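You operate a simulated robot arm through the tools that you are given. There is no shell and no other tool. Be economical: measure what you need, move in short steps, check, and stop when the job is done.

Carry out the task below with a simulated robot arm. There is one attempt and no reset: what you move stays moved.

TASK
Stand the stone weight beside the green towel. It goes on the side that lies toward x +0.7, y -0.7 (a direction in the base frame), with about 3 cm between them.
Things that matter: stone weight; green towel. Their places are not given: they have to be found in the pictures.

It is judged by the outcome, as a careful person would: the job done as asked, and still so three seconds after it is handed in. It fails if anything else is knocked over, pushed out of place, dropped, spilled or broken.

THE ROBOT
A 7-joint arm with a two-finger parallel gripper, fixed in place. Base frame: the origin is at the foot of the arm, x ahead of it, y to its left, z up; the work surface is at about z = 0. Lengths are in m, angles in degrees, forces in N, time in s.
With the tool pointing down near the work surface it reaches from about 0.24 to 0.62 m from the base axis. Its first joint turns from -66.0 to 66.0 degrees. Payload 2.6 kg.
Tool frame: the origin (TCP) lies between the finger pads and is the grasp point; the fingertips stand 0.03 m ahead of it; z points along the fingers, y is the line along which they close. The gripper opens to 0.094 m. The fingers are 0.028 m wide and 0.01 m thick; the gripper's body (0.05 by 0.096 m) begins 0.055 m behind the TCP.
Orientation is that of the tool frame in the base frame, as [roll, pitch, yaw] about the fixed x, y, z axes, in that order (R = Rz(yaw) Ry(pitch) Rx(roll)). With the fingers straight down and closing along the base's y, the tool's x points along the base's -x, its y along +y and its z along -z.

THE INTERFACE
- The arm moves only by the tool apply_moves. Its argument "commands" is a list of rows, each a list of 3 entries, a list of its own where there are three numbers: the shift along the tool's x, y, z in m, then the turn about the tool's z in degrees, then the closure in counts, from 0 (fully open) to 255 (shut). In form: [[[dx, dy, dz], yaw, fingers], ...]. A call has 1 to 20 rows; each row is the pose to reach, as a shift and turn from the pose commanded when the call began, along the tool's axes at that moment. A row lasts 0.2 s, in which the tool goes at most 0.05 m and 8.6 degrees; a call with a longer step from one row to the next is refused whole, and so is a gripper value outside its range. A pose out of reach is approached as far as the arm can. The call stops where the force on the tool passes 40 N (or 10 N more than at its start, if that is more) or the arm is blocked; 0.2 s more then pass. The fingers move at their own pace (about 0.072 m/s each) and stop on an object; they squeeze with about 30 N. The grip force told is the motor's: it shows also when the fingers shut on nothing. Time passes only in rows, and 0.2 s behind the last, so rows that repeat a pose let the fingers close. It gives the time, the measured TCP pose, the force on the tool (base axes), the opening and the grip force at its end, in the units of the frame above (readings bear some noise).
- Cameras (640 x 400 px; columns grow to the right, rows downward): "scene" is fixed at [0.0108, 0.4204, 0.557]; the picture's right is [-0.93, -0.37, 0.00], its down [-0.24, 0.60, -0.76] and it looks along [0.28, -0.71, -0.65] (base axes); focal length 350 px, centre (320, 200). "wrist" rides on the gripper at [-0.037, 0, -0.058] in the tool frame; the picture's right is [0.00, -1.00, 0.00], its down [0.97, 0.00, -0.24] and it looks along [0.24, 0.00, 0.97] (tool axes); focal length 218 px, centre (320, 200).
- snapshot(camera): a new picture of that camera. No time passes.
- point_at(camera, pixels): for up to 12 pixels [column, row] of the newest picture of that camera ("zoom" is the newest enlarged one), the place [x, y, z] in the base frame of the surface seen there, good to about 0.002 m. No time passes.
- enlarge(camera, box): a new picture of the part [left, top, right, bottom] of that camera's present view, enlarged. No time passes.
- job_done(): hands the job in; it is judged then, once.

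Work in short steps. Measure before you move; look again where a grasp or a placing could have gone wrong, and mend it. You have 60 turns and 30 pictures in all, the two below and enlarged ones among them. Open the gripper and draw the arm clear of the work before you hand the job in, unless the task says otherwise; then end with one line.

The tools are called after "Call:" by a JSON object that holds its "api" and its "payload". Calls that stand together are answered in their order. apply_moves: Moves the arm, as the interface text tells. Its arguments: {"type":"object","properties":{"commands":{"type":"array","items":{"type":"array"}}},"required":["commands"]} The other tools are called the same way: snapshot (camera) takes a picture; point_at (camera, pixels) gives the place of the surface under pixels of a picture; enlarge (camera, box) takes an enlarged picture of a part of a camera's view; job_done () hands the job in.

At the start:

```text
time_s: 0.0
eef_pos: [0.384, -0.1095, 0.2612]
orientation: [179.9, 0.1, -180.0]
wrist_force: [0.4, 0.0, 0.4]
finger_gap: 0.0941
grasp_force: 0.0
```

scene: 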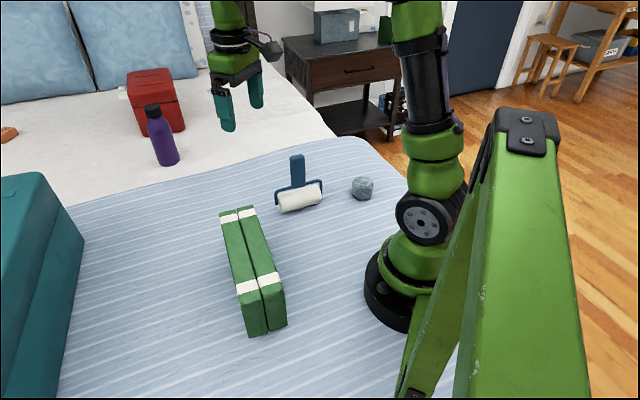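
wrist: 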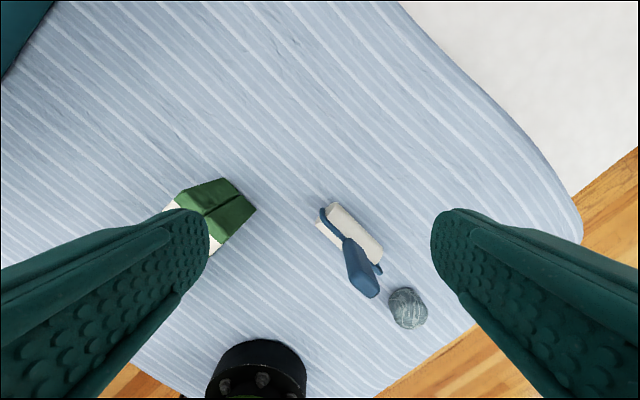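

The stone looks to be at scene (362,188), and the green towel at (252,272). I'll enlarge that area and measure.

Call:
{"api": "enlarge", "payload": {"camera": "scene", "box": [200, 140, 400, 350]}}

Call:
{"api": "point_at", "payload": {"camera": "scene", "pixels": [[362, 180], [362, 188], [353, 188], [372, 188], [362, 199], [222, 212], [252, 208], [283, 290], [247, 332], [286, 323], [248, 270], [300, 190]]}}

Call:
{"api": "point_at", "payload": {"camera": "wrist", "pixels": [[407, 308], [391, 308], [426, 308], [407, 290], [407, 327], [222, 180], [255, 210], [212, 215], [360, 275], [370, 297], [382, 272], [335, 205]]}}

```text
1.90 times, centred on (300, 245) of scene
```

zoom: 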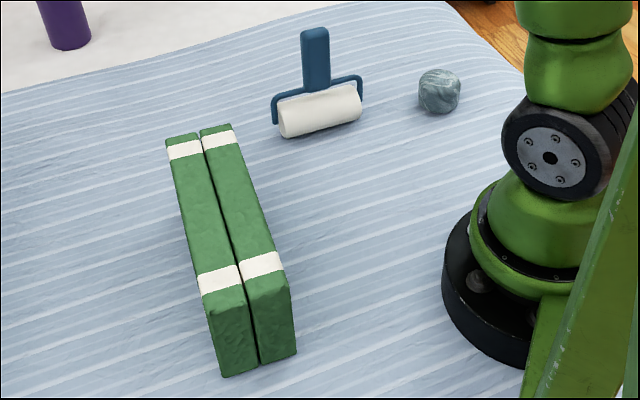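

```text
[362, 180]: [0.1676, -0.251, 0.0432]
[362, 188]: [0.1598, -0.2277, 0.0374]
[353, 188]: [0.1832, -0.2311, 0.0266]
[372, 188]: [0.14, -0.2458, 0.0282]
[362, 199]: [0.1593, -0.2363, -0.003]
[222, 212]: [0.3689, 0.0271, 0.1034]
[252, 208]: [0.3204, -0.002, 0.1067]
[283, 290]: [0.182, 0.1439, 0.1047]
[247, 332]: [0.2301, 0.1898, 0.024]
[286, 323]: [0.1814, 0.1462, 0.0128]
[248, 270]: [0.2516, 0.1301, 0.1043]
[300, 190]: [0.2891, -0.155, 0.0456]
```

```text
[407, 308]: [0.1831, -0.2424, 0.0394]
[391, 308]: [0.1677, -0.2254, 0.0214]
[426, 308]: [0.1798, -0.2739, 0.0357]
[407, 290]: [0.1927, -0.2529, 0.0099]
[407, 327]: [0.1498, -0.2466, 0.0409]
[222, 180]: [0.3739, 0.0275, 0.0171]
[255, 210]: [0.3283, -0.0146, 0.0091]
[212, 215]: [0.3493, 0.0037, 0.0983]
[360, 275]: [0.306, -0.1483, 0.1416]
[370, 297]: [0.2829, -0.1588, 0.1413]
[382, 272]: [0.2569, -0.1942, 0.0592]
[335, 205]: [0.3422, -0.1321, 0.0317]
```

The towel is a block about 0.105 m high. Its long axis runs from (0.351, 0.007) to (0.206, 0.168), so the target side is its far end. The stone is near (0.163, -0.25), so I'll move above it for a closer look.

Call:
{"api": "apply_moves", "payload": {"commands": [[[0.03, -0.023, 0.01], 0, 0], [[0.06, -0.046, 0.02], 0, 0], [[0.09, -0.07, 0.03], 0, 0], [[0.12, -0.093, 0.04], 0, 0], [[0.15, -0.116, 0.05], 0, 0], [[0.18, -0.14, 0.06], 0, 0], [[0.18, -0.14, 0.06], 0, 0]]}}

Call:
{"api": "snapshot", "payload": {"camera": "wrist"}}

Call:
{"api": "snapshot", "payload": {"camera": "scene"}}

```text
time_s: 1.6
eef_pos: [0.2075, -0.2496, 0.2015]
orientation: [-179.9, 0.0, 180.0]
wrist_force: [-0.4, 0.1, 0.6]
finger_gap: 0.094
grasp_force: 0.0
```

```text
26 pictures are left
```

wrist: 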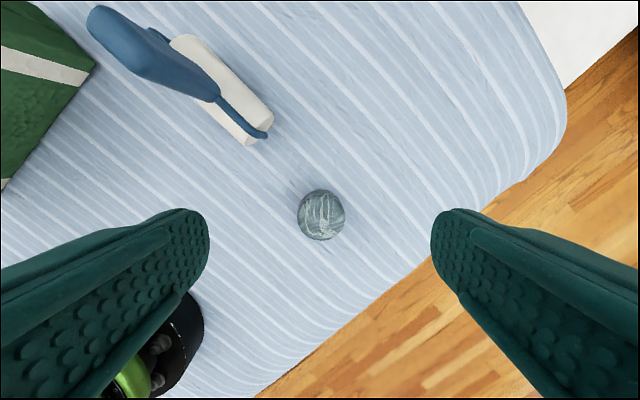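

```text
25 pictures are left
```

scene: 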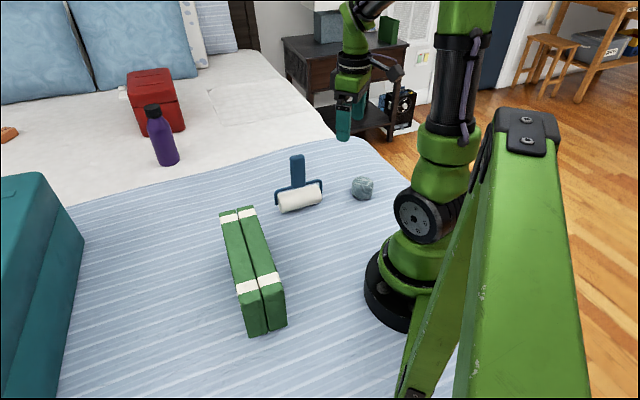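

Call:
{"api": "enlarge", "payload": {"camera": "wrist", "box": [270, 165, 370, 265]}}

Call:
{"api": "enlarge", "payload": {"camera": "scene", "box": [330, 160, 395, 215]}}

Call:
{"api": "point_at", "payload": {"camera": "wrist", "pixels": [[300, 214], [343, 214], [321, 192], [321, 237], [321, 214], [308, 200], [335, 228], [262, 138], [264, 115], [130, 50], [215, 98], [330, 270]]}}

```text
4.00 times, centred on (320, 215) of wrist
```

zoom: 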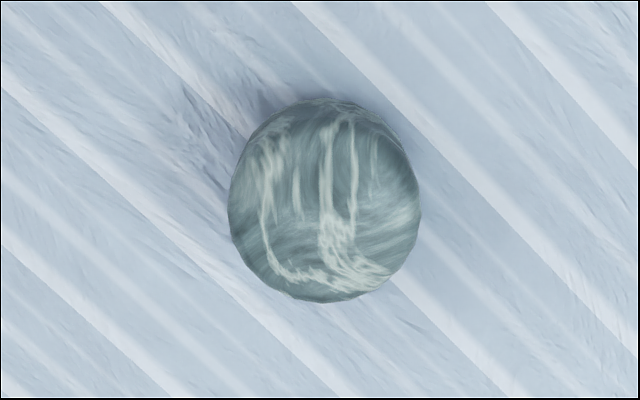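

```text
7.27 times, centred on (362, 188) of scene
```

zoom: 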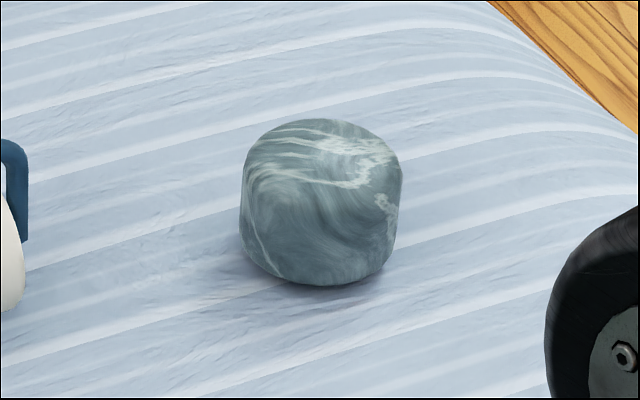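

```text
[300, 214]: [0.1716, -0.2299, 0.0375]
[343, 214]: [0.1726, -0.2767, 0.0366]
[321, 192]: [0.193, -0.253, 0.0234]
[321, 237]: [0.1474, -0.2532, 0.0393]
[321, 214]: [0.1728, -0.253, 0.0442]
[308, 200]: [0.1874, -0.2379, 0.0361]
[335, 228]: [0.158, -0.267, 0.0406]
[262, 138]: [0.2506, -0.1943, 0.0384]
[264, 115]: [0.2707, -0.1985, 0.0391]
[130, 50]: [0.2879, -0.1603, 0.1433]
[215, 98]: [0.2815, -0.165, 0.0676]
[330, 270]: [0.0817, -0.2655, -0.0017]
```

The stone is an upright stubby cylinder, about 0.048 m across and 0.044 m high, centred near (0.169, -0.253). I'll move over it and come partway down.

Call:
{"api": "apply_moves", "payload": {"commands": [[[0.018, -0.002, 0.0], 0, 0], [[0.035, -0.003, 0.02], 0, 0], [[0.035, -0.003, 0.06], 0, 0], [[0.035, -0.003, 0.1], 0, 0], [[0.035, -0.003, 0.1], 0, 0]]}}

Call:
{"api": "snapshot", "payload": {"camera": "wrist"}}

```text
time_s: 2.8
eef_pos: [0.1661, -0.2553, 0.1024]
orientation: [180.0, 0.0, -180.0]
wrist_force: [-0.6, -0.2, 0.1]
finger_gap: 0.094
grasp_force: 0.2
```

```text
22 pictures are left
```

wrist: 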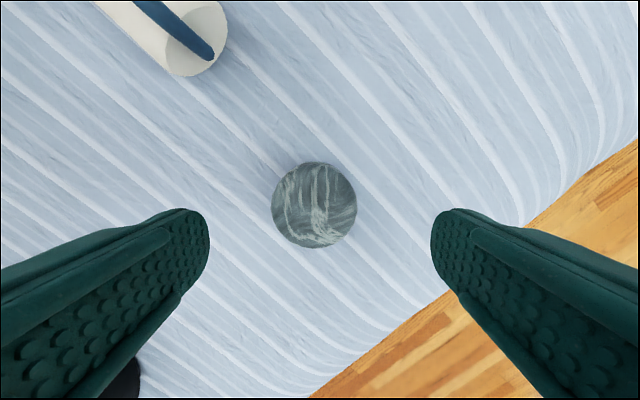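

The stone sits between the fingers and is only slightly off centre. I'll go down and close.

Call:
{"api": "apply_moves", "payload": {"commands": [[[-0.002, 0.002, 0.025], 0, 0], [[-0.002, 0.002, 0.05], 0, 0], [[-0.002, 0.002, 0.068], 0, 0], [[-0.002, 0.002, 0.068], 0, 0], [[-0.002, 0.002, 0.068], 0, 255], [[-0.002, 0.002, 0.068], 0, 255], [[-0.002, 0.002, 0.068], 0, 255], [[-0.002, 0.002, 0.068], 0, 255], [[-0.002, 0.002, 0.068], 0, 255], [[-0.002, 0.002, 0.068], 0, 255]]}}

```text
time_s: 5.0
eef_pos: [0.1718, -0.2507, 0.0365]
orientation: [180.0, 0.0, -179.9]
wrist_force: [-0.5, 0.7, 0.6]
finger_gap: 0.053
grasp_force: 29.9
```

The grip is firm (0.053 m gap, 30 N). I'll lift straight up.

Call:
{"api": "apply_moves", "payload": {"commands": [[[0, 0, -0.02], 0, 255], [[0, 0, -0.05], 0, 255], [[0, 0, -0.09], 0, 255], [[0, 0, -0.13], 0, 255], [[0, 0, -0.17], 0, 255], [[0, 0, -0.2], 0, 255], [[0, 0, -0.2], 0, 255]]}}

Call:
{"api": "snapshot", "payload": {"camera": "wrist"}}

Call:
{"api": "point_at", "payload": {"camera": "scene", "pixels": [[222, 211], [236, 209], [252, 207], [240, 225], [264, 240], [230, 245], [270, 260], [268, 336], [286, 315], [247, 325]]}}

```text
time_s: 6.6
eef_pos: [0.1699, -0.2496, 0.2352]
orientation: [179.9, 0.0, -180.0]
wrist_force: [0.0, 0.2, -2.6]
finger_gap: 0.0527
grasp_force: 29.9
```

```text
21 pictures are left
```

wrist: 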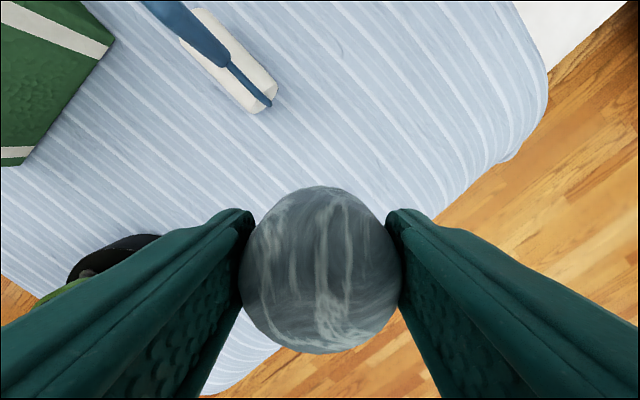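

```text
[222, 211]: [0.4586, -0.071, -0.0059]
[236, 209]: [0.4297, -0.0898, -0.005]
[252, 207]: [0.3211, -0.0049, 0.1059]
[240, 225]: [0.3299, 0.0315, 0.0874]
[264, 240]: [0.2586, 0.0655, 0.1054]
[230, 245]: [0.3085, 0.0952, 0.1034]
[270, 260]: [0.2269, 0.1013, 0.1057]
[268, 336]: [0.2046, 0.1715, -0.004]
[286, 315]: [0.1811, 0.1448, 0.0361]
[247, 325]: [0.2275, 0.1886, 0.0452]
```

The stone is held. I'll carry it high, clear of the roller handle (top 0.143), to a point above the towel's far end. On the way I turn 45° so the fingers close along the end face and the camera side faces away.

Call:
{"api": "apply_moves", "payload": {"commands": [[[-0.026, 0.023, 0], 5, 255], [[-0.052, 0.046, 0], 10, 255], [[-0.078, 0.07, 0], 15, 255], [[-0.104, 0.093, 0], 20, 255], [[-0.13, 0.116, 0], 25, 255], [[-0.156, 0.14, 0], 30, 255], [[-0.182, 0.163, 0], 35, 255], [[-0.208, 0.186, 0], 40, 255], [[-0.229, 0.206, 0], 45, 255], [[-0.229, 0.206, 0], 45, 255]]}}

Call:
{"api": "snapshot", "payload": {"camera": "wrist"}}

Call:
{"api": "snapshot", "payload": {"camera": "scene"}}

```text
time_s: 8.8
eef_pos: [0.3998, -0.0446, 0.2326]
orientation: [180.0, 0.1, 135.1]
wrist_force: [0.0, -0.4, -2.9]
finger_gap: 0.0531
grasp_force: 29.8
```

```text
20 pictures are left
```

wrist: 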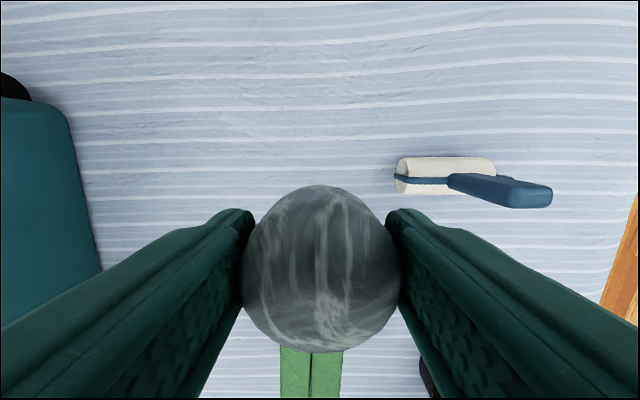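

```text
19 pictures are left
```

scene: 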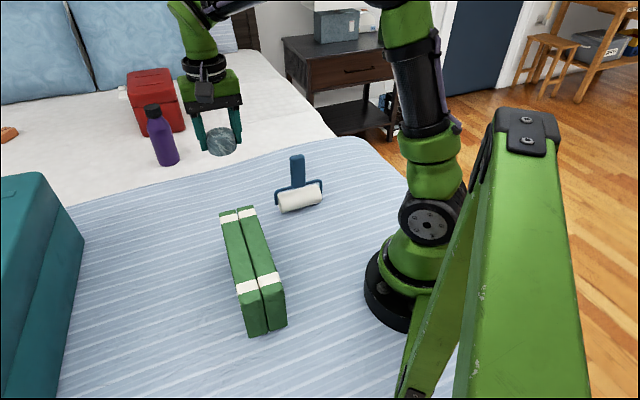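

Face end is at about (0.350, 0.007), so the stone centre should go to about (0.387, -0.033). That means 15 mm toward the towel, then most of the way down, and a check of the gap.

Call:
{"api": "apply_moves", "payload": {"commands": [[[0.005, 0, 0.03], 0, 255], [[0.01, -0.001, 0.06], 0, 255], [[0.015, -0.001, 0.09], 0, 255], [[0.015, -0.001, 0.12], 0, 255], [[0.015, -0.001, 0.15], 0, 255], [[0.015, -0.001, 0.175], 0, 255], [[0.015, -0.001, 0.18], 0, 255], [[0.015, -0.001, 0.18], 0, 255]]}}

Call:
{"api": "enlarge", "payload": {"camera": "scene", "box": [170, 130, 330, 230]}}

Call:
{"api": "snapshot", "payload": {"camera": "wrist"}}

```text
time_s: 10.6
eef_pos: [0.3868, -0.0324, 0.0539]
orientation: [-180.0, 0.1, 135.0]
wrist_force: [0.3, 0.9, -2.8]
finger_gap: 0.0529
grasp_force: 30.1
```

```text
4.00 times, centred on (250, 180) of scene
```

zoom: 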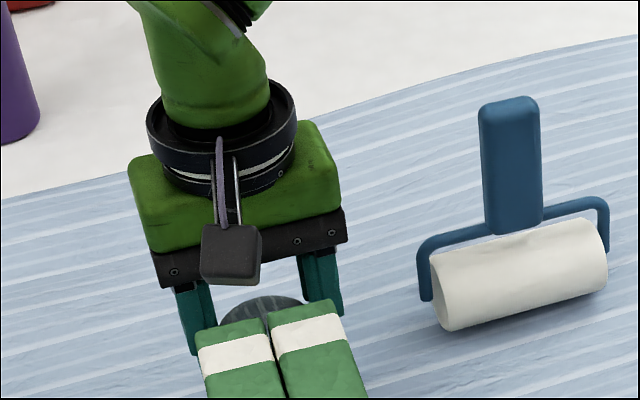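

```text
17 pictures are left
```

wrist: 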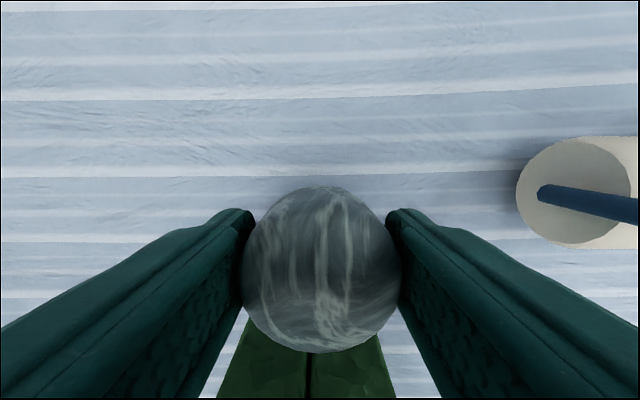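

A dark box on the gripper faces the towel. I'll measure its clearance before lowering the rest of the way.

Call:
{"api": "point_at", "payload": {"camera": "zoom", "pixels": [[205, 280], [232, 283], [255, 283], [230, 255], [225, 230], [220, 326], [260, 318], [335, 302], [262, 303], [172, 282], [330, 240]]}}

Call:
{"api": "point_at", "payload": {"camera": "wrist", "pixels": [[245, 325], [380, 345], [320, 215], [320, 345], [450, 250], [225, 385], [390, 385]]}}

```text
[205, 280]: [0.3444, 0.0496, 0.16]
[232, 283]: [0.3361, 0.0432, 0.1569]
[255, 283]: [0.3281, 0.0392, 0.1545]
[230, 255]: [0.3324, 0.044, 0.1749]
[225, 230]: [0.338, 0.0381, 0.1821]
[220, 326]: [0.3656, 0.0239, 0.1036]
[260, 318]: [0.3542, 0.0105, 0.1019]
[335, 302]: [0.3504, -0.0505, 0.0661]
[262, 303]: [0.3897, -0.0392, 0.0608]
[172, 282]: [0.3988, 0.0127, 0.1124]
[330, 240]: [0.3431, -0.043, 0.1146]
```

```text
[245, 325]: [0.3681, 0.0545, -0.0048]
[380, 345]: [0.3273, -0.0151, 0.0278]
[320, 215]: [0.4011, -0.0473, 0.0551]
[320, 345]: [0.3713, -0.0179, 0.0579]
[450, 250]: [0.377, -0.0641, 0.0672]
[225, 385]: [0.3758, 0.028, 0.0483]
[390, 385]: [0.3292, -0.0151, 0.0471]
```

The box will clear the towel: its bottom ends up at about 0.134, against a towel top of 0.106. The face works out nearer s≈0.245, so I'll back off 4 mm and lower gently.

Call:
{"api": "apply_moves", "payload": {"commands": [[[-0.004, 0, 0.005], 0, 255], [[-0.004, 0, 0.01], 0, 255], [[-0.004, 0, 0.014], 0, 255], [[-0.004, 0, 0.017], 0, 255], [[-0.004, 0, 0.017], 0, 255]]}}

Call:
{"api": "enlarge", "payload": {"camera": "wrist", "box": [220, 150, 420, 275]}}

```text
time_s: 11.8
eef_pos: [0.3924, -0.037, 0.0362]
orientation: [-179.9, 0.0, 134.9]
wrist_force: [-0.2, 0.7, -2.5]
finger_gap: 0.0529
grasp_force: 30.3
```

```text
3.20 times, centred on (320, 212) of wrist
```

zoom: 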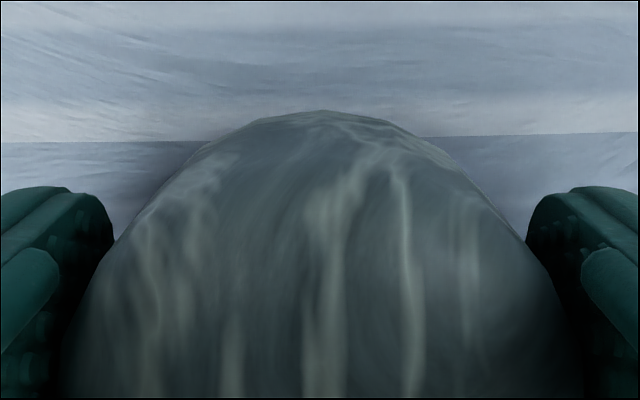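

No contact yet: the force still reads just the weight. I'll go down in 1 mm steps and watch for the load to transfer.

Call:
{"api": "apply_moves", "payload": {"commands": [[[0.001, 0, 0.001], 0, 255], [[0.001, 0, 0.002], 0, 255], [[0.001, 0, 0.003], 0, 255], [[0.001, 0, 0.003], 0, 255]]}}

```text
time_s: 12.8
eef_pos: [0.3914, -0.0364, 0.0347]
orientation: [179.9, 0.2, 135.0]
wrist_force: [-6.6, -3.7, 28.2]
finger_gap: 0.053
grasp_force: 29.9
```

The stone has touched down with 28 N. I'll ease up about 1.5 mm and open slowly.

Call:
{"api": "apply_moves", "payload": {"commands": [[[0, 0, -0.0015], 0, 255], [[0, 0, -0.0015], 0, 255]]}}

```text
time_s: 13.4
eef_pos: [0.3914, -0.0365, 0.0353]
orientation: [180.0, 0.0, 135.1]
wrist_force: [3.9, -2.5, 5.3]
finger_gap: 0.0529
grasp_force: 30.1
```

Call:
{"api": "apply_moves", "payload": {"commands": [[[0, 0, -0.0015], 0, 120], [[0, 0, -0.0015], 0, 80], [[0, 0, -0.0015], 0, 40], [[0, 0, -0.0015], 0, 20], [[0, 0, -0.0015], 0, 20], [[0, 0, -0.02], 0, 20], [[0, 0, -0.05], 0, 20], [[0, 0, -0.09], 0, 20], [[0, 0, -0.13], 0, 20], [[-0.03, 0, -0.17], 0, 20], [[-0.06, 0, -0.19], 0, 20], [[-0.06, 0, -0.19], 0, 20]]}}

Call:
{"api": "snapshot", "payload": {"camera": "wrist"}}

Call:
{"api": "snapshot", "payload": {"camera": "scene"}}

```text
time_s: 16.0
eef_pos: [0.434, -0.0776, 0.2271]
orientation: [-180.0, 0.1, 135.0]
wrist_force: [0.4, 0.6, -0.5]
finger_gap: 0.0864
grasp_force: 0.0
```

```text
15 pictures are left
```

wrist: 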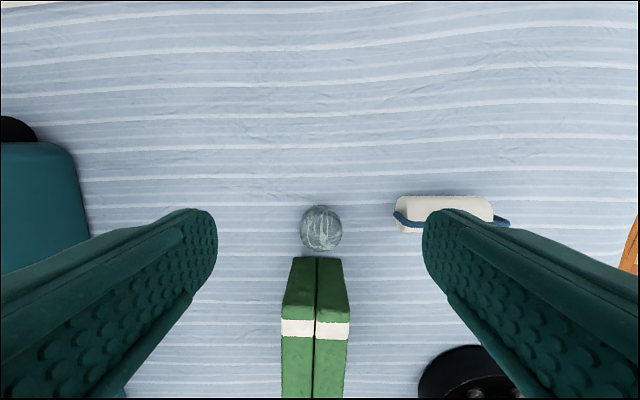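

```text
14 pictures are left
```

scene: 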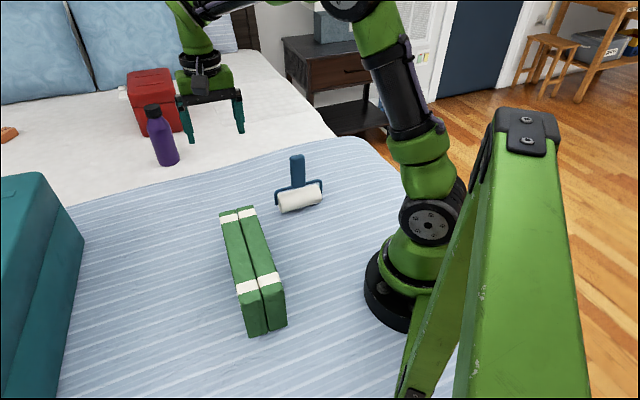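

The stone is standing at wrist (321,228). I'll measure the gap.

Call:
{"api": "point_at", "payload": {"camera": "wrist", "pixels": [[321, 207], [321, 228], [321, 248], [302, 228], [340, 228], [294, 259], [318, 259], [338, 260], [291, 275], [317, 280], [345, 280]]}}

Call:
{"api": "enlarge", "payload": {"camera": "wrist", "box": [260, 190, 380, 290]}}

```text
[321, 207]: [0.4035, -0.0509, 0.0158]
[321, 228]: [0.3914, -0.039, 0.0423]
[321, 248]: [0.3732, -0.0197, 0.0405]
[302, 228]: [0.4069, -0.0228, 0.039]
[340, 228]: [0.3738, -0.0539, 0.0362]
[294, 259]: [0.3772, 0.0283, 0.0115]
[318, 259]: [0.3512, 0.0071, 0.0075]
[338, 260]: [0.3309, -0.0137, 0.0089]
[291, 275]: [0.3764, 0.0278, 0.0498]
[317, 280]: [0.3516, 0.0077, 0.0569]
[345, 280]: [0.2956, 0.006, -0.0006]
```

```text
4.00 times, centred on (320, 240) of wrist
```

zoom: 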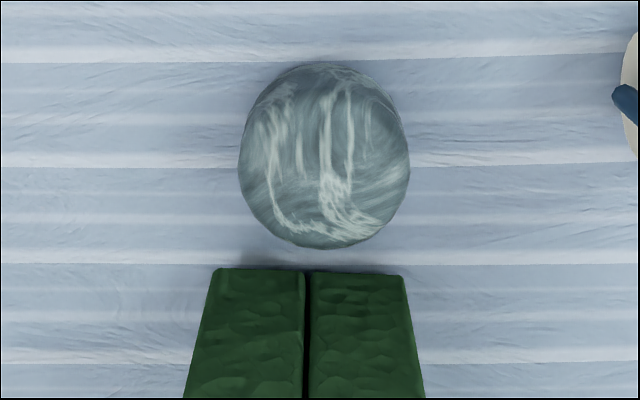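

The stone stands upright about 3 cm from the towel's end face and is centred on it. The roller and towel haven't moved, and the arm is clear with the gripper open.

Call:
{"api": "job_done", "payload": {}}

```text
The job is handed in.
```

The stone weight now stands upright beside the green towel, on its (+0.7, -0.7) side, with a measured gap of about 3 cm; nothing else was moved.
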